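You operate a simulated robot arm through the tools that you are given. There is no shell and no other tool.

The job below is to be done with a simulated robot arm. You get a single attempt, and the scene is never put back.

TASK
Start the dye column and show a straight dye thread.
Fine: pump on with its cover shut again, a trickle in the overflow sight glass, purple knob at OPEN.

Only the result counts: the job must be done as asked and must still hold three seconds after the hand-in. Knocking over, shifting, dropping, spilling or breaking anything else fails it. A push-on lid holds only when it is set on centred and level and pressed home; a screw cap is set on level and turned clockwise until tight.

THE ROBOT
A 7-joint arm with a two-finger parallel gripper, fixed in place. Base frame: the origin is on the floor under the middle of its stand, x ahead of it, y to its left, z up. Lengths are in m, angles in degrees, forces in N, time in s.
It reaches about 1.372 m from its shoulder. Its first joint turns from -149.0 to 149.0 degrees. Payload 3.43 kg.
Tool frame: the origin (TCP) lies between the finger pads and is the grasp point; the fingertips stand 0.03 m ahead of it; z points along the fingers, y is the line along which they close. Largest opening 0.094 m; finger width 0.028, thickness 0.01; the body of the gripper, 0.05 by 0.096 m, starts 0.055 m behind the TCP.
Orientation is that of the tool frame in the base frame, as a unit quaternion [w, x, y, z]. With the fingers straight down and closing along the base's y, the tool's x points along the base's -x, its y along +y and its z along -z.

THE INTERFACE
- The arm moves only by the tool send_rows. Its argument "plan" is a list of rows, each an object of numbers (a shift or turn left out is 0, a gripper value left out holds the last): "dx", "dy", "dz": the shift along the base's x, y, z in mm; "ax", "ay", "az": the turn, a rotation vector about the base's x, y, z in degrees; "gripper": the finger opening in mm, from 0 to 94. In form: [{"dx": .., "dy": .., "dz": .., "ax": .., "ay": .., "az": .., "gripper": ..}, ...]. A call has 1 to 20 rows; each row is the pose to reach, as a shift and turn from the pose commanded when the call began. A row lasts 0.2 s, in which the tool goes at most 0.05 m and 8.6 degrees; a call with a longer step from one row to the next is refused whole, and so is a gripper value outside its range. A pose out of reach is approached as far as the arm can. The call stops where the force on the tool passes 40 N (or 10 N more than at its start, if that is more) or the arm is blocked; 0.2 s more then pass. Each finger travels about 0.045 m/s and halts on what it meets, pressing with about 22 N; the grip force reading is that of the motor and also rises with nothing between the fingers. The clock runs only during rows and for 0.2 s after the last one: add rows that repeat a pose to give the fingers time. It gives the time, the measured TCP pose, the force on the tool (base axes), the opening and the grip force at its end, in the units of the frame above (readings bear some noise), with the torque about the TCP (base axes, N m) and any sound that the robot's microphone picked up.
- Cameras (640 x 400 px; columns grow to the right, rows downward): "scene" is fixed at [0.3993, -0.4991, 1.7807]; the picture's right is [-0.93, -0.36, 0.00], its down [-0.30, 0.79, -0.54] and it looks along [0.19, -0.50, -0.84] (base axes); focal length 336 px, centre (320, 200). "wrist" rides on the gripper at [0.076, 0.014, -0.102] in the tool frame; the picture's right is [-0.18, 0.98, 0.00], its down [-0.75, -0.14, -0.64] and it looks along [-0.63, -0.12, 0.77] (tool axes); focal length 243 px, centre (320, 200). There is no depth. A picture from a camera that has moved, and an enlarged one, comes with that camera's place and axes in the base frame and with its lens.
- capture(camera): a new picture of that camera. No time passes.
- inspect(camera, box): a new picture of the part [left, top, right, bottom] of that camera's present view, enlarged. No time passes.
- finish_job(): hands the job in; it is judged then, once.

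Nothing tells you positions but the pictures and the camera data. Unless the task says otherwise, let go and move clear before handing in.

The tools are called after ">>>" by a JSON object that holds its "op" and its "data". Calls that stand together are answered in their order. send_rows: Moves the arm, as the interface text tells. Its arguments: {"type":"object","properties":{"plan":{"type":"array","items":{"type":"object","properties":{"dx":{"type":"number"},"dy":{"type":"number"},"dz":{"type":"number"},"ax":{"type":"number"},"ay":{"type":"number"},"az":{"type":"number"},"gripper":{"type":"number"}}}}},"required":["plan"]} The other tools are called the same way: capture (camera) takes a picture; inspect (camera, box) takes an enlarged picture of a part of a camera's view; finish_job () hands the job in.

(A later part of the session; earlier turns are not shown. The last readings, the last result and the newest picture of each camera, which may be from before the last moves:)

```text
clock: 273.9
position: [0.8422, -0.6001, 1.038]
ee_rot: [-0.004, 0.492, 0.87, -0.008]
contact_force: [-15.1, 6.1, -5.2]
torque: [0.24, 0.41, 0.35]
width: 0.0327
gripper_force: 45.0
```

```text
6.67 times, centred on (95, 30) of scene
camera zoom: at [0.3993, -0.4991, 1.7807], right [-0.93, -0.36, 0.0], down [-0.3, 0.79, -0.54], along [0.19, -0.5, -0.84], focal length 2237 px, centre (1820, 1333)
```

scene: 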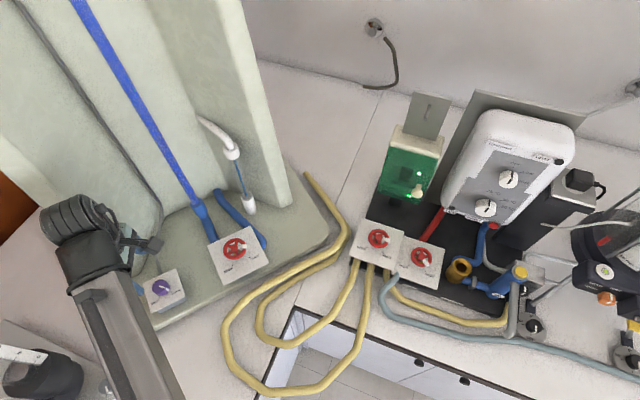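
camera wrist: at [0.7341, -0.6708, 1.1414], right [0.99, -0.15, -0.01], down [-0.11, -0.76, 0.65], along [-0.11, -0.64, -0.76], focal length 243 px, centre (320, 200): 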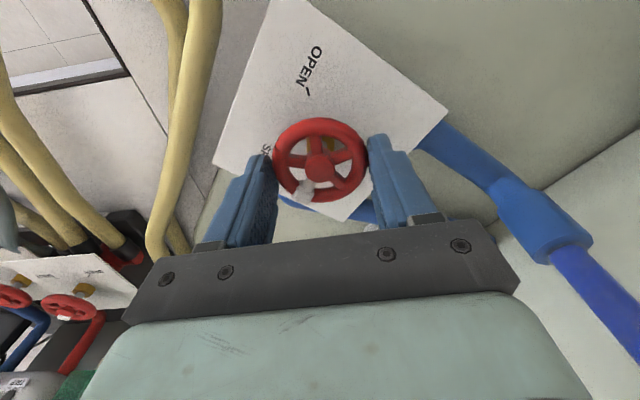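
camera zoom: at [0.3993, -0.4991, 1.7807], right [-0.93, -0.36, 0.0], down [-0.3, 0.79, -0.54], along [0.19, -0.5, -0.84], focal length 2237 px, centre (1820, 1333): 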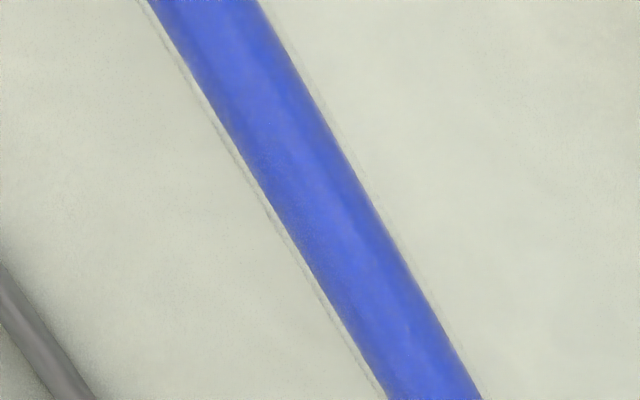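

No clearing yet. I'll make sure the dye knob is hard against its SHUT stop, then check again before flushing with a stronger flow.

>>> {"op": "send_rows", "data": {"plan": [{"dx": -1, "dy": 0.5, "az": -1}, {"dx": -1, "dy": 0.5, "az": -3}, {"dx": -1, "dy": 0.5, "az": -5}, {"dx": -1, "dy": 0.5, "az": -5}, {"dx": -1, "dy": 0.5, "az": -5}, {"dx": -1, "dy": 0.5, "az": -5, "gripper": 40}, {"dx": -1, "dy": 0.5, "az": -5, "gripper": 55}, {"dx": -1, "dy": 0.5, "az": -5, "gripper": 70}, {"dx": -1, "dy": 0.5, "az": -5, "gripper": 80}, {"dx": -1, "dy": 0.5, "az": -5, "gripper": 80}, {"az": -5, "dz": 4}, {"az": -5, "dz": 14}, {"az": -5, "dz": 30}, {"az": -5, "dz": 48}, {"az": -5, "dz": 66}, {"az": -5, "dz": 82}, {"az": -5, "dz": 91}, {"az": -5, "dz": 94}]}}

>>> {"op": "inspect", "data": {"camera": "wrist", "box": [220, 20, 420, 145]}}

>>> {"op": "inspect", "data": {"camera": "scene", "box": [60, 0, 300, 240]}}

```text
clock: 277.7
position: [0.8433, -0.6012, 1.1323]
ee_rot: [-0.003, 0.531, 0.848, -0.007]
contact_force: [-0.4, 0.6, -0.5]
torque: [0.03, 0.03, -0.01]
width: 0.0801
gripper_force: 0.0
```

```text
3.20 times, centred on (320, 82) of wrist
camera zoom: at [0.8244, -0.5254, 1.234], right [0.96, 0.26, -0.01], down [0.21, -0.73, 0.65], along [0.16, -0.63, -0.76], focal length 776 px, centre (320, 576)
```

zoom: 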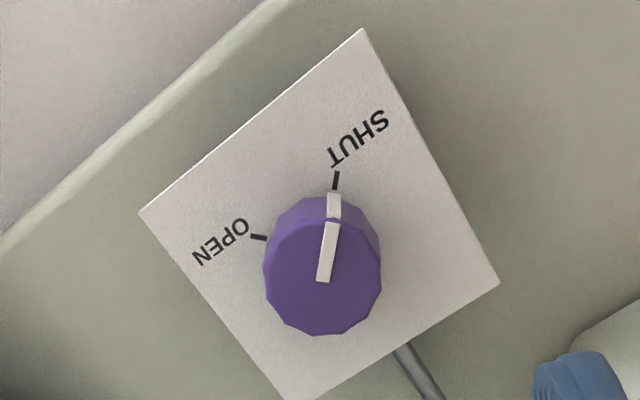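

```text
1.67 times, centred on (180, 120) of scene
camera zoom: at [0.3993, -0.4991, 1.7807], right [-0.93, -0.36, 0.0], down [-0.3, 0.79, -0.54], along [0.19, -0.5, -0.84], focal length 559 px, centre (553, 333)
```

zoom: 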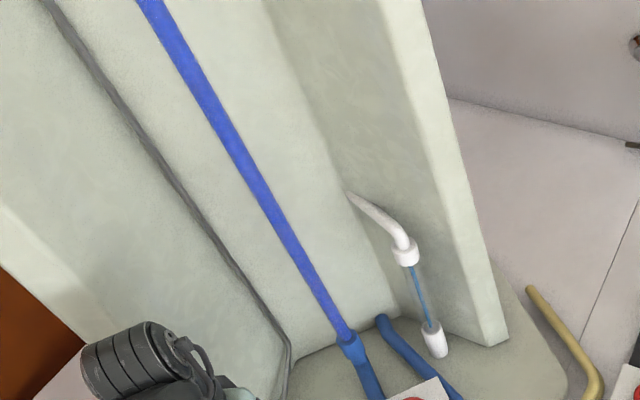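

The dye is fully SHUT and the tube is still blue. I'll flush it with a stronger flow of clear water: first open the column valve wide.

>>> {"op": "send_rows", "data": {"plan": [{"dx": -2, "dy": -3, "az": 2}, {"dx": -8, "dy": -10, "az": 6}, {"dx": -18, "dy": -22, "az": 12}, {"dx": -31, "dy": -37, "az": 18}, {"dx": -45, "dy": -53, "az": 24}, {"dx": -59, "dy": -69, "az": 30}, {"dx": -73, "dy": -85, "az": 36}, {"dx": -87, "dy": -101, "az": 42}, {"dx": -100, "dy": -117, "az": 48}, {"dx": -112, "dy": -131, "az": 53}, {"dx": -121, "dy": -142, "az": 56}, {"dx": -124, "dy": -146, "az": 56}, {"dx": -124, "dy": -146, "az": 56}]}}

>>> {"op": "send_rows", "data": {"plan": [{"dz": -4}, {"dz": -14}, {"dz": -28}, {"dz": -44}, {"dz": -60}, {"dz": -74}, {"dz": -84}, {"dz": -90}, {"dz": -93}, {"dz": -93, "gripper": 72}, {"dz": -93, "gripper": 64}, {"dz": -93, "gripper": 56}, {"dz": -93, "gripper": 50}, {"dz": -93, "gripper": 50}, {"dz": -93, "gripper": 50}]}}

>>> {"op": "inspect", "data": {"camera": "wrist", "box": [220, 60, 420, 230]}}

```text
clock: 280.5
position: [0.718, -0.7457, 1.1308]
ee_rot: [0.001, 0.07, 0.997, -0.008]
contact_force: [-0.2, 0.4, -0.2]
torque: [0.0, 0.0, 0.02]
width: 0.0799
gripper_force: 0.0
```

```text
clock: 283.7
position: [0.7189, -0.7464, 1.0382]
ee_rot: [0.0, 0.07, 0.998, -0.008]
contact_force: [-0.2, 5.6, -2.2]
torque: [0.51, -0.06, 0.01]
width: 0.0574
gripper_force: 44.8
```

```text
2.35 times, centred on (320, 145) of wrist
camera zoom: at [0.6454, -0.7206, 1.1399], right [0.32, 0.95, -0.01], down [0.73, -0.24, 0.65], along [0.61, -0.22, -0.76], focal length 571 px, centre (320, 329)
```

zoom: 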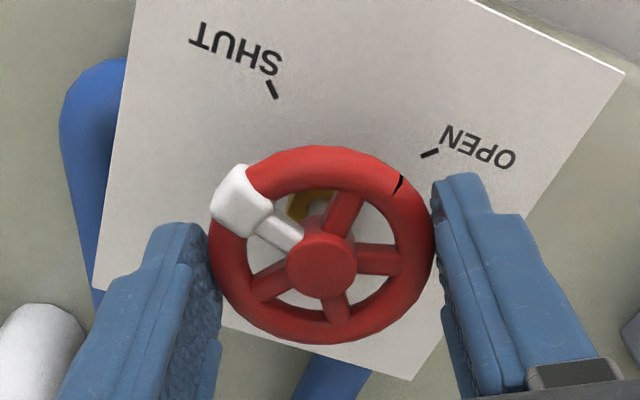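

Gripped, handle clear of the fingers. Opening the column valve by 66°.

>>> {"op": "send_rows", "data": {"plan": [{"az": 2}, {"az": 7}, {"az": 13}, {"az": 19}, {"az": 25}, {"az": 31}, {"az": 37}, {"az": 43}, {"az": 49}, {"az": 55}, {"az": 60}, {"az": 64}, {"az": 66}, {"az": 66}, {"az": 66}]}}

>>> {"op": "inspect", "data": {"camera": "scene", "box": [60, 0, 300, 240]}}

>>> {"op": "send_rows", "data": {"plan": [{"az": 0}, {"az": 0}, {"az": 0}, {"az": 0}, {"az": 0}, {"az": 0}, {"az": 0}, {"az": 0}, {"az": 0}, {"az": 0}, {"az": 0}, {"az": 0}, {"az": 0}, {"az": 0}, {"az": 0}, {"az": 0}, {"az": 0}, {"az": 0}, {"az": 0}, {"az": 0}]}}

>>> {"op": "inspect", "data": {"camera": "scene", "box": [60, 0, 300, 240]}}

```text
clock: 286.9
position: [0.7185, -0.7489, 1.0373]
ee_rot: [0.004, -0.484, 0.875, -0.007]
contact_force: [-4.3, -20.6, -12.8]
torque: [-0.32, 0.12, 0.02]
width: 0.0577
gripper_force: 45.3
```

```text
1.67 times, centred on (180, 120) of scene
camera zoom: at [0.3993, -0.4991, 1.7807], right [-0.93, -0.36, 0.0], down [-0.3, 0.79, -0.54], along [0.19, -0.5, -0.84], focal length 559 px, centre (553, 333)
```

zoom: 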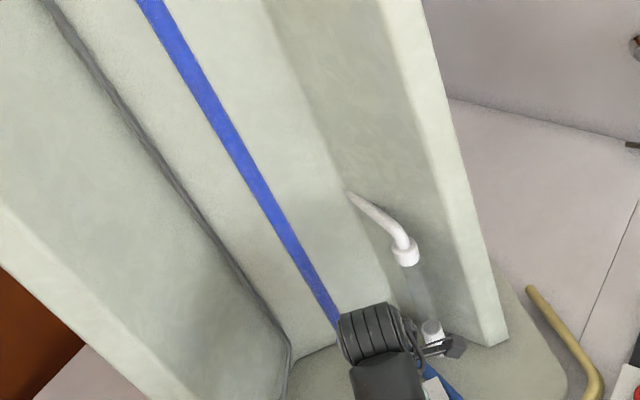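

```text
clock: 291.1
position: [0.7193, -0.7479, 1.0378]
ee_rot: [0.005, -0.483, 0.876, -0.007]
contact_force: [-1.8, -26.9, -3.3]
torque: [-0.43, 0.33, -0.04]
width: 0.0575
gripper_force: 45.1
```

```text
1.67 times, centred on (180, 120) of scene
camera zoom: at [0.3993, -0.4991, 1.7807], right [-0.93, -0.36, 0.0], down [-0.3, 0.79, -0.54], along [0.19, -0.5, -0.84], focal length 559 px, centre (553, 333)
```

zoom: 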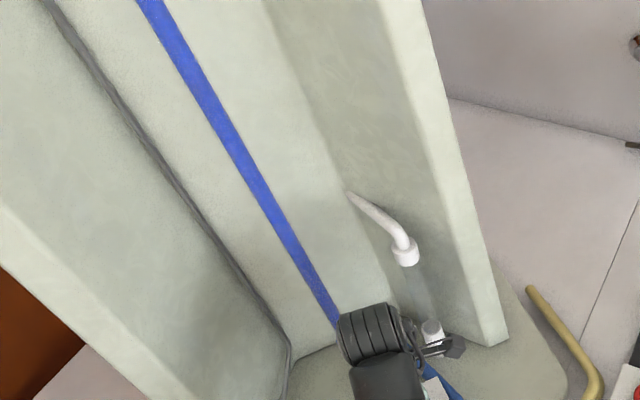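

Not clearing at this flow without a full head. I'll go to the INLET and raise it so the column is full with overflow, giving the strongest flush through the tube.

>>> {"op": "send_rows", "data": {"plan": [{"dy": -2}, {"dy": -2, "gripper": 62}, {"dy": -2, "gripper": 72}, {"dy": -1, "gripper": 80}, {"gripper": 80}, {"dz": 4}, {"dz": 14}, {"dz": 30}, {"dz": 48}, {"dz": 66}, {"dz": 82}, {"dz": 90}, {"dz": 93}]}}

>>> {"op": "send_rows", "data": {"plan": [{"dx": -4, "dy": -2, "az": -3}, {"dx": -14, "dy": -7, "az": -8}, {"dx": -29, "dy": -14, "az": -13}, {"dx": -47, "dy": -23, "az": -18}, {"dx": -67, "dy": -32, "az": -23}, {"dx": -89, "dy": -43, "az": -28}, {"dx": -111, "dy": -53, "az": -33}, {"dx": -133, "dy": -64, "az": -38}, {"dx": -155, "dy": -75, "az": -43}, {"dx": -177, "dy": -85, "az": -48}, {"dx": -199, "dy": -96, "az": -53}, {"dx": -221, "dy": -107, "az": -58}, {"dx": -243, "dy": -117, "az": -63}, {"dx": -264, "dy": -127, "az": -68}, {"dx": -283, "dy": -136, "az": -73}, {"dx": -300, "dy": -145, "az": -78}, {"dx": -314, "dy": -151, "az": -83}, {"dx": -321, "dy": -155, "az": -87}, {"dx": -323, "dy": -156, "az": -88}, {"dx": -323, "dy": -156, "az": -88}]}}

>>> {"op": "inspect", "data": {"camera": "wrist", "box": [160, 0, 480, 200]}}

>>> {"op": "send_rows", "data": {"plan": [{"dz": -4}, {"dz": -14}, {"dz": -28}, {"dz": -44}, {"dz": -60}, {"dz": -74}, {"dz": -85}, {"dz": -91}, {"dz": -94}, {"dz": -94, "gripper": 70}, {"dz": -94, "gripper": 60}, {"dz": -94, "gripper": 50}, {"dz": -94, "gripper": 45}, {"dz": -94, "gripper": 45}, {"dz": -94, "gripper": 45}]}}

>>> {"op": "inspect", "data": {"camera": "wrist", "box": [220, 60, 420, 230]}}

```text
clock: 293.9
position: [0.7185, -0.7459, 1.1328]
ee_rot: [0.005, -0.484, 0.875, -0.007]
contact_force: [-0.5, -0.3, 0.2]
torque: [0.01, 0.02, 0.0]
width: 0.0798
gripper_force: 0.1
```

```text
clock: 298.1
position: [0.3946, -0.903, 1.1294]
ee_rot: [-0.001, 0.261, 0.965, -0.008]
contact_force: [-0.5, -0.4, 0.8]
torque: [0.0, 0.02, 0.02]
width: 0.0801
gripper_force: 0.0
```

```text
2.00 times, centred on (320, 100) of wrist
camera zoom: at [0.338, -0.8511, 1.233], right [0.65, 0.76, -0.01], down [0.58, -0.49, 0.65], along [0.48, -0.43, -0.76], focal length 485 px, centre (320, 400)
```

zoom: 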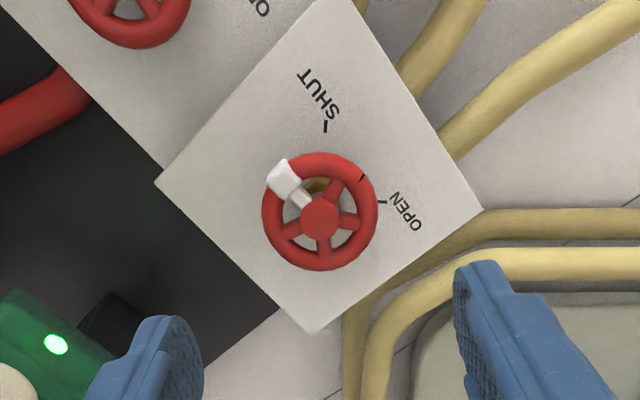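

```text
clock: 301.3
position: [0.3931, -0.9038, 1.0376]
ee_rot: [-0.001, 0.26, 0.965, -0.009]
contact_force: [-4.7, -9.9, -0.1]
torque: [-0.34, 0.1, 0.01]
width: 0.0529
gripper_force: 45.0
```

```text
2.35 times, centred on (320, 145) of wrist
camera zoom: at [0.3368, -0.8523, 1.1399], right [0.65, 0.76, -0.02], down [0.58, -0.49, 0.65], along [0.48, -0.43, -0.76], focal length 571 px, centre (320, 329)
```

zoom: 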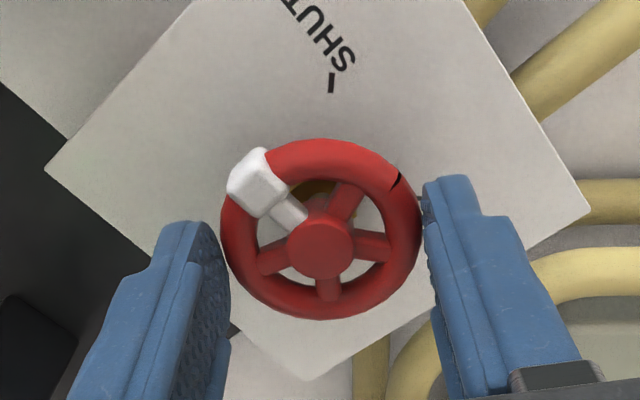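

Gripped. Opening the inlet by 60° to fill the column and drive a strong flow.

>>> {"op": "send_rows", "data": {"plan": [{"az": 2}, {"az": 7}, {"az": 13}, {"az": 19}, {"az": 25}, {"az": 31}, {"az": 37}, {"az": 43}, {"az": 49}, {"az": 55}, {"az": 59}, {"az": 60}, {"az": 60}, {"az": 60}, {"az": 60}, {"az": 60}, {"az": 60}, {"az": 60}]}}

>>> {"op": "inspect", "data": {"camera": "scene", "box": [60, 0, 300, 240]}}

>>> {"op": "send_rows", "data": {"plan": [{"az": 0}, {"az": 0}, {"az": 0}, {"az": 0}, {"az": 0}, {"az": 0}, {"az": 0}, {"az": 0}, {"az": 0}, {"az": 0}, {"az": 0}, {"az": 0}, {"az": 0}, {"az": 0}, {"az": 0}, {"az": 0}, {"az": 0}, {"az": 0}, {"az": 0}, {"az": 0}]}}

>>> {"op": "inspect", "data": {"camera": "scene", "box": [60, 0, 300, 240]}}

```text
clock: 305.1
position: [0.394, -0.9033, 1.0376]
ee_rot: [0.001, -0.258, 0.966, -0.01]
contact_force: [-14.3, -32.0, 16.7]
torque: [-0.78, 0.51, -0.02]
width: 0.0529
gripper_force: 44.6
```

```text
1.67 times, centred on (180, 120) of scene
camera zoom: at [0.3993, -0.4991, 1.7807], right [-0.93, -0.36, 0.0], down [-0.3, 0.79, -0.54], along [0.19, -0.5, -0.84], focal length 559 px, centre (553, 333)
```

zoom: 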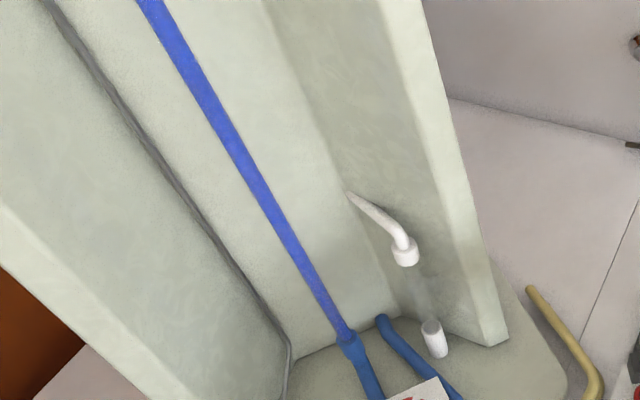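

```text
clock: 309.3
position: [0.3932, -0.9047, 1.0372]
ee_rot: [0.001, -0.257, 0.966, -0.01]
contact_force: [-12.2, -31.1, 17.2]
torque: [-0.76, 0.59, -0.01]
width: 0.0526
gripper_force: 45.1
```

```text
1.67 times, centred on (180, 120) of scene
camera zoom: at [0.3993, -0.4991, 1.7807], right [-0.93, -0.36, 0.0], down [-0.3, 0.79, -0.54], along [0.19, -0.5, -0.84], focal length 559 px, centre (553, 333)
```

zoom: 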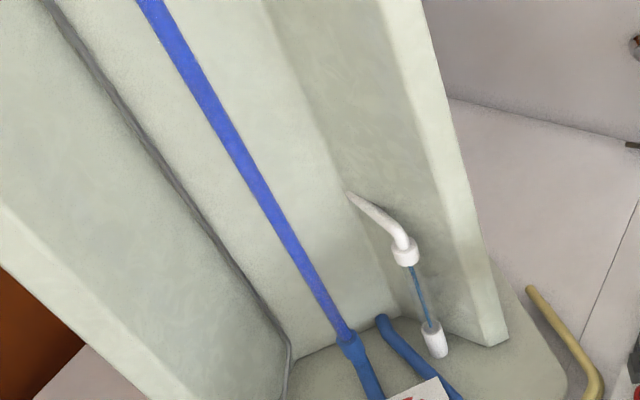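

The column is full with overflow at a strong flow. I'll keep flushing for several seconds and check.

>>> {"op": "send_rows", "data": {"plan": [{"dx": -1, "dy": -2}, {"dx": -1, "dy": -2}, {"dx": -1, "dy": -2}, {"dx": -1, "dy": -2}, {"dx": -1, "dy": -2}, {"dx": -1, "dy": -2}, {"dx": -1, "dy": -2}, {"dx": -1, "dy": -2}, {"dx": -1, "dy": -2}, {"dx": -1, "dy": -2}, {"dx": -1, "dy": -2}, {"dx": -1, "dy": -2}, {"dx": -1, "dy": -2}, {"dx": -1, "dy": -2}, {"dx": -1, "dy": -2}, {"dx": -1, "dy": -2}, {"dx": -1, "dy": -2}, {"dx": -1, "dy": -2}, {"dx": -1, "dy": -2}, {"dx": -1, "dy": -2}]}}

>>> {"op": "send_rows", "data": {"plan": [{"dx": 0}, {"dx": 0}, {"dx": 0}, {"dx": 0}, {"dx": 0}, {"dx": 0}, {"dx": 0}, {"dx": 0}, {"dx": 0}, {"dx": 0}, {"dx": 0}, {"dx": 0}, {"dx": 0}, {"dx": 0}, {"dx": 0}, {"dx": 0}, {"dx": 0}, {"dx": 0}, {"dx": 0}, {"dx": 0}]}}

>>> {"op": "inspect", "data": {"camera": "scene", "box": [60, 0, 300, 240]}}

>>> {"op": "inspect", "data": {"camera": "scene", "box": [60, 0, 130, 60]}}

```text
clock: 313.5
position: [0.3944, -0.9046, 1.0368]
ee_rot: [0.003, -0.258, 0.966, -0.008]
contact_force: [1.2, -10.1, 3.6]
torque: [0.38, -0.47, -0.01]
width: 0.0527
gripper_force: 45.2
```

```text
clock: 317.7
position: [0.3957, -0.9042, 1.0366]
ee_rot: [0.003, -0.258, 0.966, -0.007]
contact_force: [3.4, -4.8, -0.3]
torque: [0.05, 0.17, 0.02]
width: 0.0529
gripper_force: 45.4
```

```text
1.67 times, centred on (180, 120) of scene
camera zoom: at [0.3993, -0.4991, 1.7807], right [-0.93, -0.36, 0.0], down [-0.3, 0.79, -0.54], along [0.19, -0.5, -0.84], focal length 559 px, centre (553, 333)
```

zoom: 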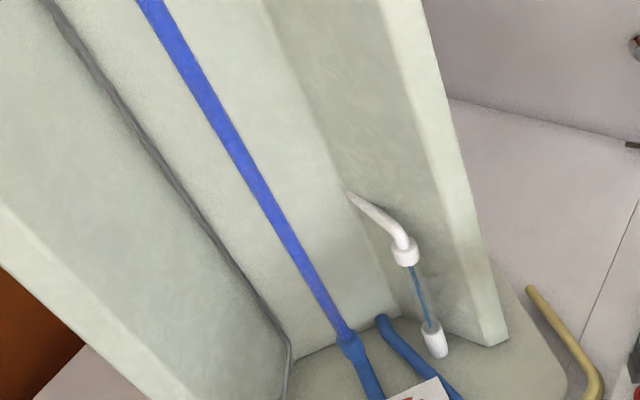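

```text
6.67 times, centred on (95, 30) of scene
camera zoom: at [0.3993, -0.4991, 1.7807], right [-0.93, -0.36, 0.0], down [-0.3, 0.79, -0.54], along [0.19, -0.5, -0.84], focal length 2237 px, centre (1820, 1333)
```

zoom: 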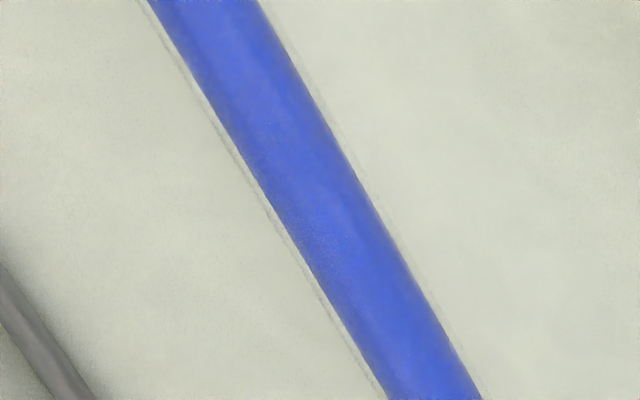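

Nothing clears with the normal flow even with the dye shut, so the FLUSH line may be what washes the tube. Before touching it, I'll release here and take a closer look at the manifold plumbing from the front.

>>> {"op": "send_rows", "data": {"plan": [{"gripper": 60}, {"gripper": 70}, {"gripper": 80}, {"gripper": 80}, {"dz": 4}, {"dz": 14}, {"dz": 30}, {"dz": 48}, {"dz": 66}, {"dz": 82}, {"dz": 91}, {"dz": 94}]}}

>>> {"op": "send_rows", "data": {"plan": [{"dx": -1, "dy": 4, "dz": 0, "ax": -0.8, "ay": -1.4, "az": -3.4}, {"dx": -2, "dy": 12, "dz": -1, "ax": -2.2, "ay": -3.7, "az": -9}, {"dx": -4, "dy": 22, "dz": -2, "ax": -3.6, "ay": -6.2, "az": -15}, {"dx": -6, "dy": 34, "dz": -4, "ax": -5, "ay": -8.7, "az": -21}, {"dx": -8, "dy": 46, "dz": -6, "ax": -6.4, "ay": -11.2, "az": -27}, {"dx": -10, "dy": 58, "dz": -8, "ax": -7.9, "ay": -13.7, "az": -33}, {"dx": -12, "dy": 70, "dz": -10, "ax": -9.3, "ay": -16.1, "az": -39}, {"dx": -14, "dy": 82, "dz": -12, "ax": -10.7, "ay": -18.6, "az": -45}, {"dx": -16, "dy": 94, "dz": -14, "ax": -12.2, "ay": -21.1, "az": -51}, {"dx": -18, "dy": 106, "dz": -16, "ax": -13.6, "ay": -23.6, "az": -57}, {"dx": -20, "dy": 118, "dz": -18, "ax": -15, "ay": -26.1, "az": -63}, {"dx": -22, "dy": 130, "dz": -20, "ax": -16.5, "ay": -28.6, "az": -69}, {"dx": -24, "dy": 142, "dz": -22, "ax": -17.9, "ay": -31, "az": -75}, {"dx": -26, "dy": 154, "dz": -24, "ax": -19.3, "ay": -33.5, "az": -81}, {"dx": -28, "dy": 166, "dz": -26, "ax": -20.7, "ay": -36, "az": -87}, {"dx": -30, "dy": 178, "dz": -28, "ax": -22.2, "ay": -38.5, "az": -93}, {"dx": -32, "dy": 188, "dz": -29, "ax": -23.6, "ay": -41, "az": -99}, {"dx": -34, "dy": 196, "dz": -30, "ax": -25, "ay": -43.5, "az": -105}, {"dx": -36, "dy": 202, "dz": -30, "ax": -26.3, "ay": -45.6, "az": -110}, {"dx": -36, "dy": 204, "dz": -30, "ax": -26.9, "ay": -46.7, "az": -112.8}]}}

>>> {"op": "capture", "data": {"camera": "wrist"}}

>>> {"op": "capture", "data": {"camera": "scene"}}

```text
clock: 320.3
position: [0.3937, -0.9038, 1.1315]
ee_rot: [0.002, -0.258, 0.966, -0.007]
contact_force: [0.1, 0.0, -0.5]
torque: [0.02, -0.02, 0.0]
width: 0.0801
gripper_force: 0.1
```

```text
clock: 324.5
position: [0.3585, -0.7018, 1.1013]
ee_rot: [0.266, 0.657, 0.649, -0.275]
contact_force: [0.4, 0.2, -0.6]
torque: [-0.03, 0.0, 0.03]
width: 0.0798
gripper_force: 0.0
```

```text
taken
camera wrist: at [0.3751, -0.5754, 1.1196], right [0.98, -0.14, 0.12], down [-0.14, -0.08, 0.99], along [-0.13, -0.99, -0.09], focal length 243 px, centre (320, 200)
```

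wrist: 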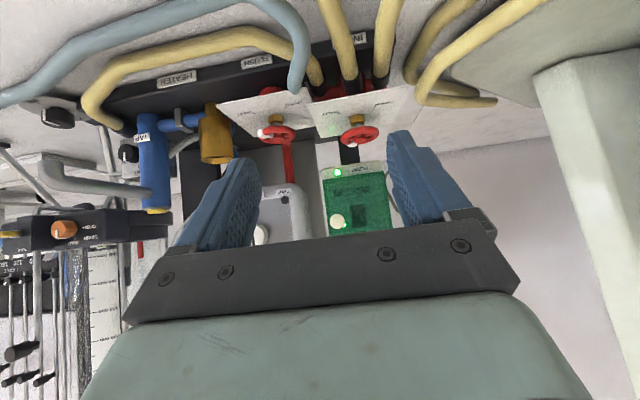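

```text
taken
```

scene: 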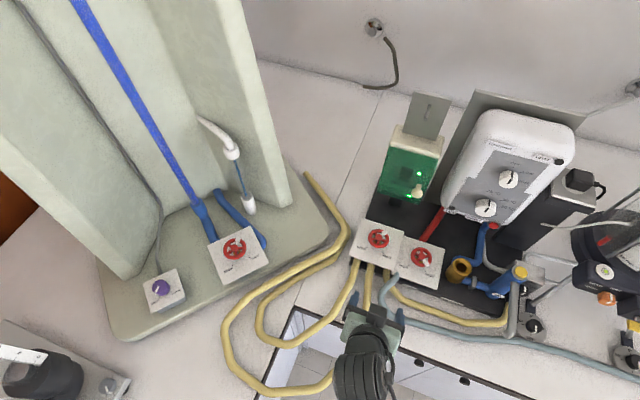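

>>> {"op": "inspect", "data": {"camera": "wrist", "box": [220, 20, 440, 160]}}

>>> {"op": "inspect", "data": {"camera": "wrist", "box": [80, 10, 300, 150]}}

>>> {"op": "inspect", "data": {"camera": "scene", "box": [280, 150, 420, 300]}}

>>> {"op": "inspect", "data": {"camera": "scene", "box": [200, 160, 360, 300]}}

```text
2.86 times, centred on (330, 90) of wrist
camera zoom: at [0.3751, -0.5754, 1.1196], right [0.98, -0.14, 0.12], down [-0.14, -0.08, 0.99], along [-0.13, -0.99, -0.09], focal length 693 px, centre (291, 514)
```

zoom: 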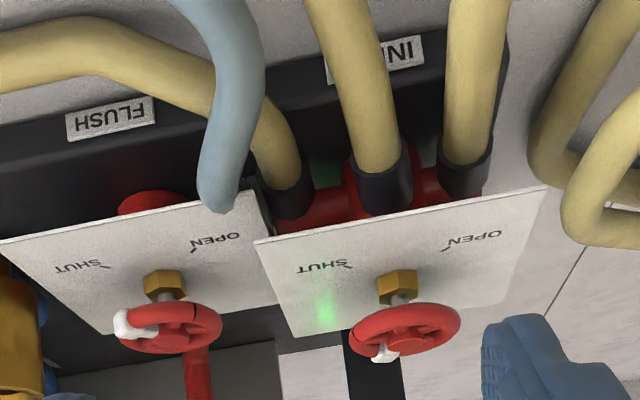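

```text
2.86 times, centred on (190, 80) of wrist
camera zoom: at [0.3751, -0.5754, 1.1196], right [0.98, -0.14, 0.12], down [-0.14, -0.08, 0.99], along [-0.13, -0.99, -0.09], focal length 693 px, centre (691, 543)
```

zoom: 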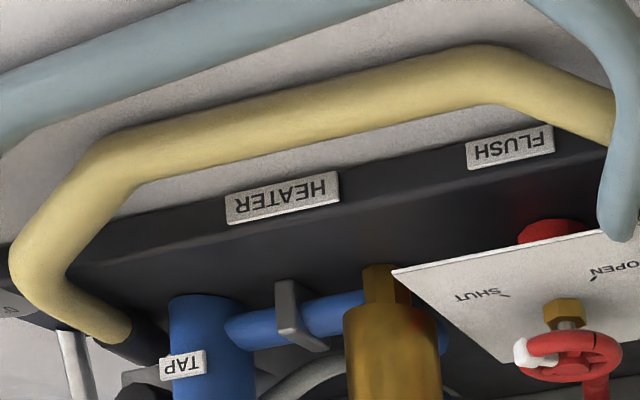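

```text
2.67 times, centred on (350, 225) of scene
camera zoom: at [0.3993, -0.4991, 1.7807], right [-0.93, -0.36, 0.0], down [-0.3, 0.79, -0.54], along [0.19, -0.5, -0.84], focal length 895 px, centre (240, 133)
```

zoom: 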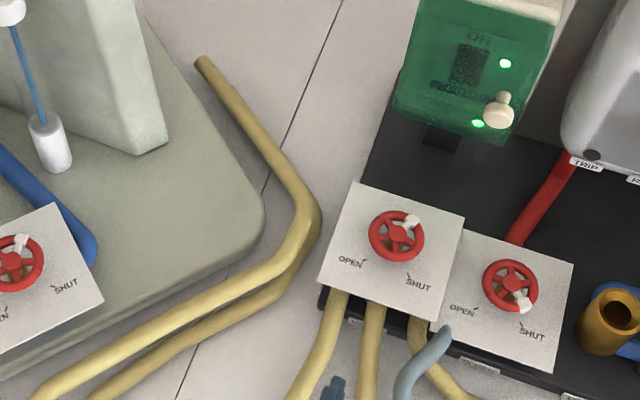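

```text
2.86 times, centred on (280, 230) of scene
camera zoom: at [0.3993, -0.4991, 1.7807], right [-0.93, -0.36, 0.0], down [-0.3, 0.79, -0.54], along [0.19, -0.5, -0.84], focal length 959 px, centre (434, 114)
```

zoom: 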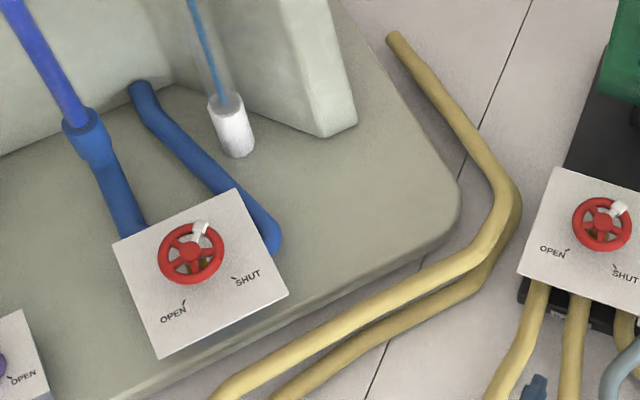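

Now the plumbing is clear: the INLET valve feeds the hoses to the column, while FLUSH belongs to the teal line on the other side, so I'll leave it alone. Instead I'll try a really strong flush by opening the column valve nearly fully with the dye shut.

>>> {"op": "send_rows", "data": {"plan": [{"dx": 4, "dy": 0, "dz": 1, "ax": 1, "ay": 0.1, "az": 0.2}, {"dx": 16, "dy": -2, "dz": 2, "ax": 3, "ay": 0.3, "az": 0.6}, {"dx": 36, "dy": -4, "dz": 4, "ax": 6, "ay": 0.5, "az": 1.3}, {"dx": 60, "dy": -7, "dz": 6, "ax": 9, "ay": 0.8, "az": 1.9}, {"dx": 86, "dy": -10, "dz": 8, "ax": 12, "ay": 1, "az": 2.5}, {"dx": 112, "dy": -14, "dz": 10, "ax": 15, "ay": 1.3, "az": 3.2}, {"dx": 138, "dy": -17, "dz": 12, "ax": 18, "ay": 1.6, "az": 3.8}, {"dx": 164, "dy": -20, "dz": 14, "ax": 21, "ay": 1.8, "az": 4.4}, {"dx": 190, "dy": -24, "dz": 16, "ax": 24, "ay": 2.1, "az": 5.1}, {"dx": 216, "dy": -27, "dz": 18, "ax": 27, "ay": 2.3, "az": 5.7}, {"dx": 242, "dy": -30, "dz": 20, "ax": 30, "ay": 2.6, "az": 6.3}, {"dx": 268, "dy": -34, "dz": 22, "ax": 33, "ay": 2.9, "az": 7}, {"dx": 294, "dy": -37, "dz": 24, "ax": 36, "ay": 3.1, "az": 7.6}, {"dx": 318, "dy": -40, "dz": 26, "ax": 39, "ay": 3.4, "az": 8.3}, {"dx": 338, "dy": -42, "dz": 28, "ax": 42, "ay": 3.6, "az": 8.9}, {"dx": 352, "dy": -44, "dz": 29, "ax": 44, "ay": 3.8, "az": 9.3}, {"dx": 360, "dy": -45, "dz": 30, "ax": 44.9, "ay": 3.9, "az": 9.5}, {"dx": 361, "dy": -45, "dz": 30, "ax": 44.9, "ay": 3.9, "az": 9.5}]}}

>>> {"op": "capture", "data": {"camera": "wrist"}}

```text
clock: 328.3
position: [0.7203, -0.7453, 1.1326]
ee_rot: [-0.005, 0.643, 0.765, -0.005]
contact_force: [-0.5, -0.4, -0.6]
torque: [0.01, -0.01, 0.01]
width: 0.08
gripper_force: 0.0
```

```text
taken
camera wrist: at [0.7225, -0.6679, 1.234], right [1.0, -0.01, -0.01], down [0.0, -0.76, 0.64], along [-0.02, -0.64, -0.76], focal length 243 px, centre (320, 200)
```

wrist: 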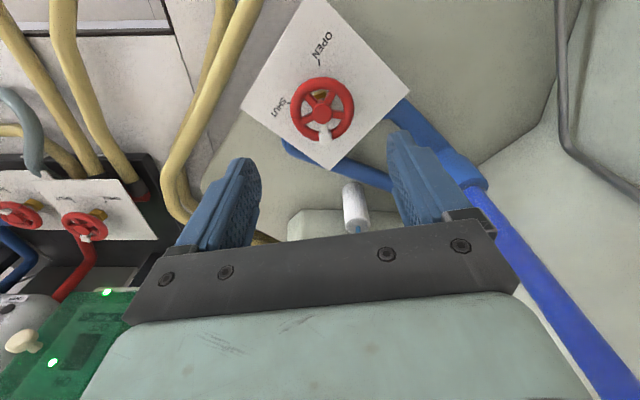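

The column valve handle is where I left it. Descending, gripping, and turning the long stroke toward fully open.

>>> {"op": "send_rows", "data": {"plan": [{"dx": -1, "dy": -1, "dz": -4}, {"dx": -1, "dy": -2, "dz": -14}, {"dx": -1, "dy": -2, "dz": -28}, {"dx": -1, "dy": -2, "dz": -44}, {"dx": -1, "dy": -2, "dz": -60}, {"dx": -1, "dy": -2, "dz": -74}, {"dx": -1, "dy": -2, "dz": -84}, {"dx": -1, "dy": -2, "dz": -91}, {"dx": -1, "dy": -2, "dz": -94}, {"dx": -1, "dy": -2, "dz": -94, "gripper": 72}, {"dx": -1, "dy": -2, "dz": -94, "gripper": 64}, {"dx": -1, "dy": -2, "dz": -94, "gripper": 56}, {"dx": -1, "dy": -2, "dz": -94, "gripper": 50}, {"dx": -1, "dy": -2, "dz": -94, "gripper": 50}, {"dx": -1, "dy": -2, "dz": -94, "gripper": 50}]}}

>>> {"op": "send_rows", "data": {"plan": [{"az": 2}, {"az": 8}, {"az": 15}, {"az": 22}, {"az": 29}, {"az": 36}, {"az": 43}, {"az": 50}, {"az": 57}, {"az": 64}, {"az": 71}, {"az": 78}, {"az": 85}, {"az": 92}, {"az": 99}, {"az": 106}, {"az": 113}, {"az": 120}, {"az": 127}, {"az": 130}]}}

>>> {"op": "inspect", "data": {"camera": "wrist", "box": [220, 60, 420, 230]}}

>>> {"op": "inspect", "data": {"camera": "scene", "box": [60, 0, 300, 240]}}

```text
clock: 331.5
position: [0.7204, -0.7475, 1.0378]
ee_rot: [-0.004, 0.643, 0.766, -0.005]
contact_force: [16.5, 2.3, 1.1]
torque: [0.1, -0.93, -0.03]
width: 0.0577
gripper_force: 44.8
```

```text
clock: 335.7
position: [0.7189, -0.7477, 1.036]
ee_rot: [0.004, -0.421, 0.907, -0.006]
contact_force: [13.6, 9.3, -1.2]
torque: [1.14, 0.0, -0.01]
width: 0.0573
gripper_force: 44.9
```

```text
2.35 times, centred on (320, 145) of wrist
camera zoom: at [0.6585, -0.7965, 1.1392], right [-0.63, 0.77, -0.01], down [0.59, 0.49, 0.65], along [0.51, 0.4, -0.76], focal length 571 px, centre (320, 329)
```

zoom: 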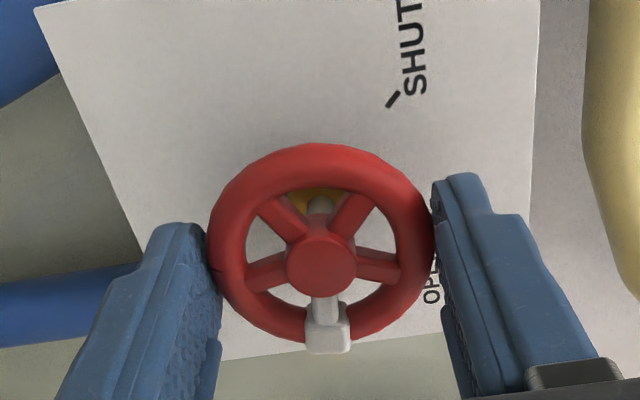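

```text
1.67 times, centred on (180, 120) of scene
camera zoom: at [0.3993, -0.4991, 1.7807], right [-0.93, -0.36, 0.0], down [-0.3, 0.79, -0.54], along [0.19, -0.5, -0.84], focal length 559 px, centre (553, 333)
```

zoom: 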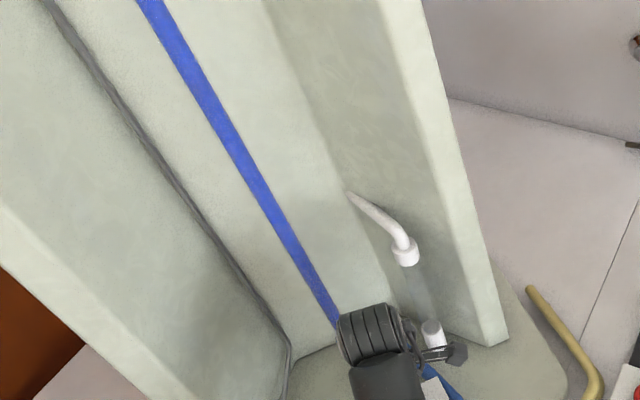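

The column valve is about 228° open. I'll wait several seconds at this strong flow to see whether the blue washes out.

>>> {"op": "send_rows", "data": {"plan": [{"dx": 1}, {"dx": 1}, {"dx": 1}, {"dx": 1}, {"dx": 1}, {"dx": 1}, {"dx": 1}, {"dx": 1}, {"dx": 1}, {"dx": 1}, {"dx": 1}, {"dx": 1}, {"dx": 1}, {"dx": 1}, {"dx": 1}, {"dx": 1}, {"dx": 1}, {"dx": 1}, {"dx": 1}, {"dx": 1}]}}

>>> {"op": "inspect", "data": {"camera": "scene", "box": [60, 0, 300, 240]}}

>>> {"op": "send_rows", "data": {"plan": [{"dx": 0}, {"dx": 0}, {"dx": 0}, {"dx": 0}, {"dx": 0}, {"dx": 0}, {"dx": 0}, {"dx": 0}, {"dx": 0}, {"dx": 0}, {"dx": 0}, {"dx": 0}, {"dx": 0}, {"dx": 0}, {"dx": 0}, {"dx": 0}, {"dx": 0}, {"dx": 0}, {"dx": 0}, {"dx": 0}]}}

>>> {"op": "send_rows", "data": {"plan": [{"dx": 0}, {"dx": 0}, {"dx": 0}, {"dx": 0}, {"dx": 0}, {"dx": 0}, {"dx": 0}, {"dx": 0}, {"dx": 0}, {"dx": 0}, {"dx": 0}, {"dx": 0}, {"dx": 0}, {"dx": 0}, {"dx": 0}, {"dx": 0}, {"dx": 0}, {"dx": 0}, {"dx": 0}, {"dx": 0}]}}

>>> {"op": "inspect", "data": {"camera": "scene", "box": [60, 0, 300, 240]}}

```text
clock: 339.9
position: [0.7186, -0.747, 1.0373]
ee_rot: [0.004, -0.42, 0.907, -0.005]
contact_force: [-6.4, 15.9, -14.0]
torque: [0.01, 0.46, -0.01]
width: 0.0574
gripper_force: 45.5
```

```text
1.67 times, centred on (180, 120) of scene
camera zoom: at [0.3993, -0.4991, 1.7807], right [-0.93, -0.36, 0.0], down [-0.3, 0.79, -0.54], along [0.19, -0.5, -0.84], focal length 559 px, centre (553, 333)
```

zoom: 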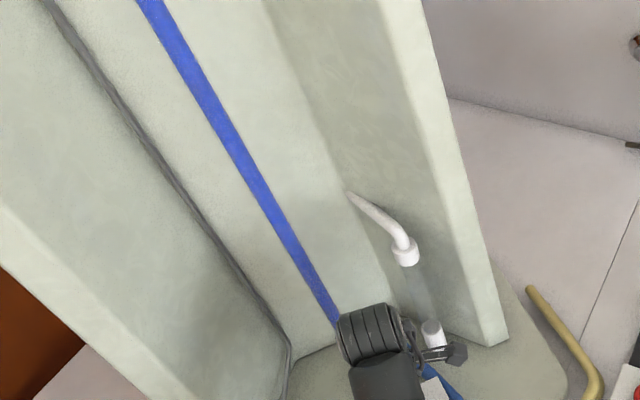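

```text
clock: 344.1
position: [0.719, -0.748, 1.0375]
ee_rot: [0.004, -0.421, 0.907, -0.005]
contact_force: [-8.3, 14.8, -12.5]
torque: [0.42, 0.39, 0.01]
width: 0.0575
gripper_force: 45.2
```

```text
clock: 348.3
position: [0.7186, -0.7469, 1.0374]
ee_rot: [0.003, -0.421, 0.907, -0.006]
contact_force: [-8.6, 13.1, -11.4]
torque: [0.43, 0.3, 0.01]
width: 0.0575
gripper_force: 44.9
```

```text
1.67 times, centred on (180, 120) of scene
camera zoom: at [0.3993, -0.4991, 1.7807], right [-0.93, -0.36, 0.0], down [-0.3, 0.79, -0.54], along [0.19, -0.5, -0.84], focal length 559 px, centre (553, 333)
```

zoom: 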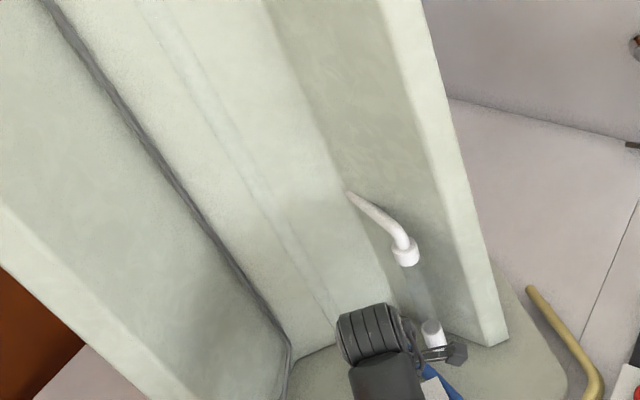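

The tube has flushed clear. Now I'll set a gentle flow before opening the dye: first close the column valve back from 228° to about 90°.

>>> {"op": "send_rows", "data": {"plan": [{"az": -2}, {"az": -8}, {"az": -15}, {"az": -22}, {"az": -29}, {"az": -36}, {"az": -43}, {"az": -50}, {"az": -57}, {"az": -64}, {"az": -71}, {"az": -78}, {"az": -85}, {"az": -92}, {"az": -99}, {"az": -106}, {"az": -113}, {"az": -120}, {"az": -127}, {"az": -134}]}}

>>> {"op": "send_rows", "data": {"plan": [{"az": -3}, {"az": -4}, {"az": -4, "gripper": 62}, {"az": -4, "gripper": 72}, {"az": -4, "gripper": 80}, {"az": -4, "gripper": 80}, {"az": -4, "dz": 4}, {"az": -4, "dz": 14}, {"az": -4, "dz": 30}, {"az": -4, "dz": 48}, {"az": -4, "dz": 66}, {"az": -4, "dz": 82}, {"az": -4, "dz": 90}, {"az": -4, "dz": 94}]}}

>>> {"op": "inspect", "data": {"camera": "wrist", "box": [220, 20, 420, 145]}}

>>> {"op": "inspect", "data": {"camera": "scene", "box": [60, 0, 300, 240]}}

```text
clock: 352.5
position: [0.7202, -0.7476, 1.0371]
ee_rot: [-0.005, 0.671, 0.741, -0.006]
contact_force: [4.9, 10.6, -6.8]
torque: [0.04, -0.33, 0.01]
width: 0.0571
gripper_force: 45.0
```

```text
clock: 355.5
position: [0.7198, -0.7483, 1.1315]
ee_rot: [-0.005, 0.696, 0.718, -0.005]
contact_force: [0.0, 0.8, 0.2]
torque: [-0.01, 0.01, 0.05]
width: 0.08
gripper_force: 0.0
```

```text
3.20 times, centred on (320, 82) of wrist
camera zoom: at [0.7337, -0.6718, 1.2334], right [0.99, -0.15, -0.01], down [-0.11, -0.76, 0.64], along [-0.11, -0.64, -0.76], focal length 776 px, centre (320, 576)
```

zoom: 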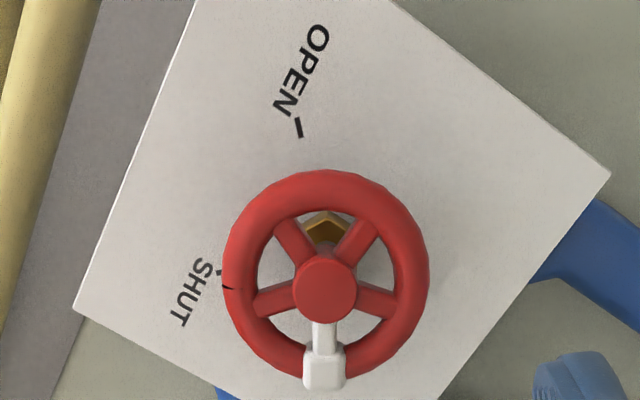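

```text
1.67 times, centred on (180, 120) of scene
camera zoom: at [0.3993, -0.4991, 1.7807], right [-0.93, -0.36, 0.0], down [-0.3, 0.79, -0.54], along [0.19, -0.5, -0.84], focal length 559 px, centre (553, 333)
```

zoom: 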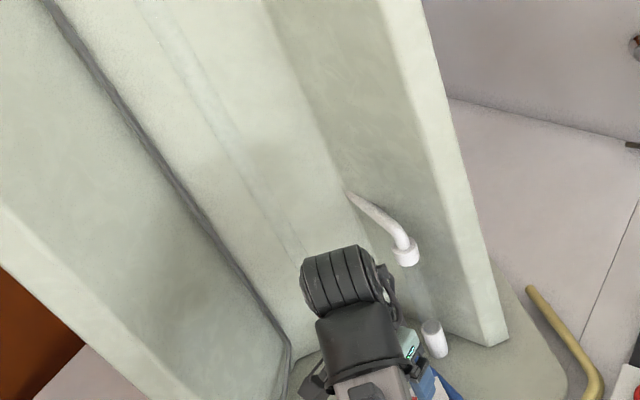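

The tube is clear and the valve is at about 90°. Next I'll bring the inlet down from 105° to about 42°.

>>> {"op": "send_rows", "data": {"plan": [{"dx": -3, "dy": -2, "az": 3}, {"dx": -12, "dy": -6, "az": 8}, {"dx": -26, "dy": -12, "az": 15}, {"dx": -44, "dy": -21, "az": 22}, {"dx": -64, "dy": -31, "az": 29}, {"dx": -86, "dy": -41, "az": 36}, {"dx": -108, "dy": -52, "az": 43}, {"dx": -130, "dy": -62, "az": 50}, {"dx": -152, "dy": -73, "az": 57}, {"dx": -174, "dy": -83, "az": 64}, {"dx": -196, "dy": -94, "az": 71}, {"dx": -218, "dy": -104, "az": 78}, {"dx": -240, "dy": -115, "az": 85}, {"dx": -261, "dy": -125, "az": 92}, {"dx": -280, "dy": -134, "az": 99}, {"dx": -298, "dy": -143, "az": 106}, {"dx": -312, "dy": -150, "az": 112}, {"dx": -321, "dy": -154, "az": 118}, {"dx": -324, "dy": -156, "az": 122}, {"dx": -324, "dy": -156, "az": 124}]}}

>>> {"op": "send_rows", "data": {"plan": [{"dz": -4}, {"dz": -14}, {"dz": -28}, {"dz": -44}, {"dz": -60}, {"dz": -74}, {"dz": -85}, {"dz": -91}, {"dz": -94}, {"dz": -94, "gripper": 70}, {"dz": -94, "gripper": 60}, {"dz": -94, "gripper": 50}, {"dz": -94, "gripper": 45}, {"dz": -94, "gripper": 45}, {"dz": -94, "gripper": 45}]}}

>>> {"op": "inspect", "data": {"camera": "wrist", "box": [220, 60, 420, 230]}}

>>> {"op": "inspect", "data": {"camera": "scene", "box": [60, 0, 300, 240]}}

```text
clock: 359.7
position: [0.395, -0.9027, 1.131]
ee_rot: [0.004, -0.308, 0.951, -0.006]
contact_force: [-0.5, 0.2, 0.3]
torque: [0.02, -0.01, -0.01]
width: 0.0799
gripper_force: 0.2
```

```text
clock: 362.9
position: [0.3954, -0.9025, 1.037]
ee_rot: [0.003, -0.307, 0.952, -0.006]
contact_force: [-0.7, 1.1, -2.8]
torque: [0.22, 0.23, -0.04]
width: 0.0535
gripper_force: 45.0
```

```text
2.35 times, centred on (320, 145) of wrist
camera zoom: at [0.3257, -0.9362, 1.1393], right [-0.43, 0.9, -0.01], down [0.69, 0.33, 0.64], along [0.59, 0.26, -0.76], focal length 571 px, centre (320, 329)
```

zoom: 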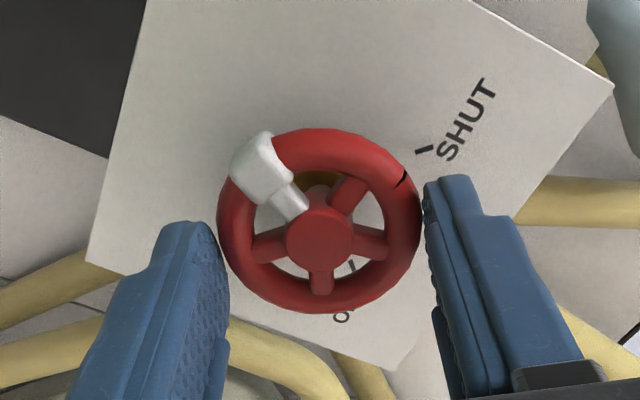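

```text
1.67 times, centred on (180, 120) of scene
camera zoom: at [0.3993, -0.4991, 1.7807], right [-0.93, -0.36, 0.0], down [-0.3, 0.79, -0.54], along [0.19, -0.5, -0.84], focal length 559 px, centre (553, 333)
```

zoom: 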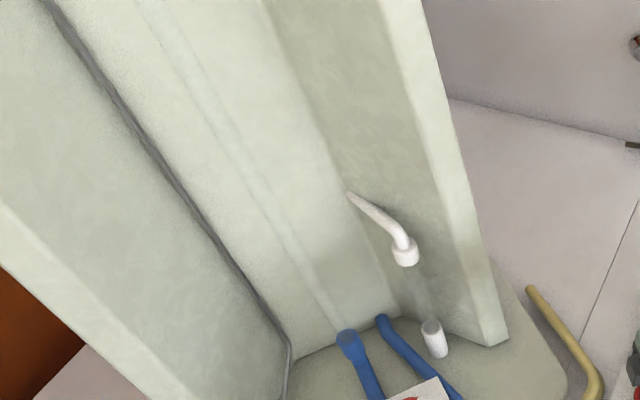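

The column is refilling. I'll set the inlet to about 70° for now, which keeps it full while I bring the column valve down.

>>> {"op": "send_rows", "data": {"plan": [{"az": -2}, {"az": -7}, {"az": -13}, {"az": -19}, {"az": -25}, {"az": -31}, {"az": -34}, {"az": -35}, {"az": -35}, {"az": -35, "gripper": 60}, {"az": -35, "gripper": 70}, {"az": -35, "gripper": 80}, {"az": -35, "gripper": 80}, {"az": -35, "dz": 4}, {"az": -35, "dz": 14}, {"az": -35, "dz": 32}, {"az": -35, "dz": 52}, {"az": -35, "dz": 72}, {"az": -35, "dz": 87}, {"az": -35, "dz": 94}]}}

>>> {"op": "inspect", "data": {"camera": "wrist", "box": [220, 20, 420, 145]}}

>>> {"op": "inspect", "data": {"camera": "scene", "box": [60, 0, 300, 240]}}

```text
clock: 367.1
position: [0.3948, -0.905, 1.1312]
ee_rot: [0.001, -0.007, 1.0, -0.007]
contact_force: [-0.9, 0.3, 0.0]
torque: [0.02, 0.01, 0.02]
width: 0.08
gripper_force: 0.0
```

```text
3.20 times, centred on (320, 82) of wrist
camera zoom: at [0.3195, -0.8896, 1.2338], right [0.17, 0.99, -0.01], down [0.75, -0.12, 0.64], along [0.63, -0.12, -0.76], focal length 776 px, centre (320, 576)
```

zoom: 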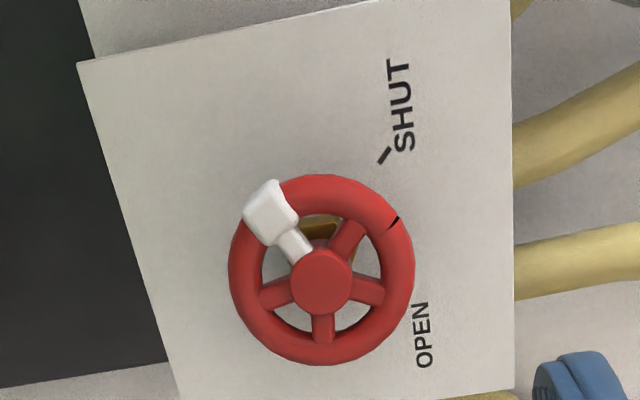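

```text
1.67 times, centred on (180, 120) of scene
camera zoom: at [0.3993, -0.4991, 1.7807], right [-0.93, -0.36, 0.0], down [-0.3, 0.79, -0.54], along [0.19, -0.5, -0.84], focal length 559 px, centre (553, 333)
```

zoom: 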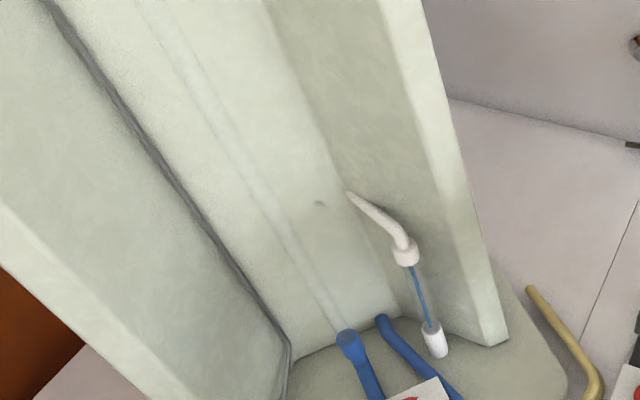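

Clear tube with the trickle running. Now to the column valve to bring it down to a gentle flow.

>>> {"op": "send_rows", "data": {"plan": [{"dx": 4, "dy": 2, "az": -2}, {"dx": 16, "dy": 8, "az": -5}, {"dx": 34, "dy": 16, "az": -8}, {"dx": 56, "dy": 27, "az": -12}, {"dx": 80, "dy": 39, "az": -16}, {"dx": 105, "dy": 51, "az": -20}, {"dx": 130, "dy": 63, "az": -24}, {"dx": 155, "dy": 75, "az": -28}, {"dx": 180, "dy": 87, "az": -32}, {"dx": 205, "dy": 99, "az": -36}, {"dx": 230, "dy": 111, "az": -40}, {"dx": 255, "dy": 123, "az": -44}, {"dx": 280, "dy": 135, "az": -48}, {"dx": 302, "dy": 147, "az": -51}, {"dx": 318, "dy": 154, "az": -53}, {"dx": 324, "dy": 157, "az": -53}, {"dx": 324, "dy": 157, "az": -53}]}}

>>> {"op": "send_rows", "data": {"plan": [{"dz": -4}, {"dz": -14}, {"dz": -28}, {"dz": -44}, {"dz": -60}, {"dz": -74}, {"dz": -84}, {"dz": -90}, {"dz": -93}, {"dz": -93, "gripper": 72}, {"dz": -93, "gripper": 64}, {"dz": -93, "gripper": 56}, {"dz": -93, "gripper": 50}, {"dz": -93, "gripper": 50}, {"dz": -93, "gripper": 50}]}}

>>> {"op": "inspect", "data": {"camera": "wrist", "box": [220, 60, 420, 230]}}

```text
clock: 370.7
position: [0.7197, -0.7486, 1.1331]
ee_rot: [-0.003, 0.44, 0.898, -0.007]
contact_force: [0.4, 0.3, -0.6]
torque: [0.01, 0.05, 0.01]
width: 0.0802
gripper_force: 0.0
```

```text
clock: 373.9
position: [0.7189, -0.7466, 1.0382]
ee_rot: [-0.003, 0.439, 0.899, -0.007]
contact_force: [3.1, 3.6, -1.8]
torque: [0.24, -0.37, -0.01]
width: 0.0576
gripper_force: 45.3
```

```text
2.35 times, centred on (320, 145) of wrist
camera zoom: at [0.6859, -0.677, 1.1407], right [0.89, 0.46, -0.01], down [0.36, -0.68, 0.64], along [0.29, -0.58, -0.76], focal length 571 px, centre (320, 329)
```

zoom: 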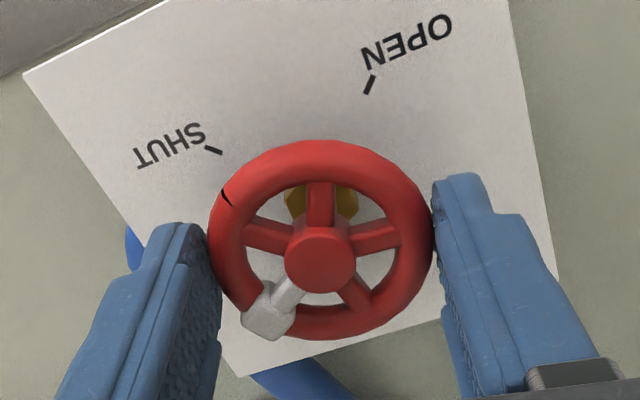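

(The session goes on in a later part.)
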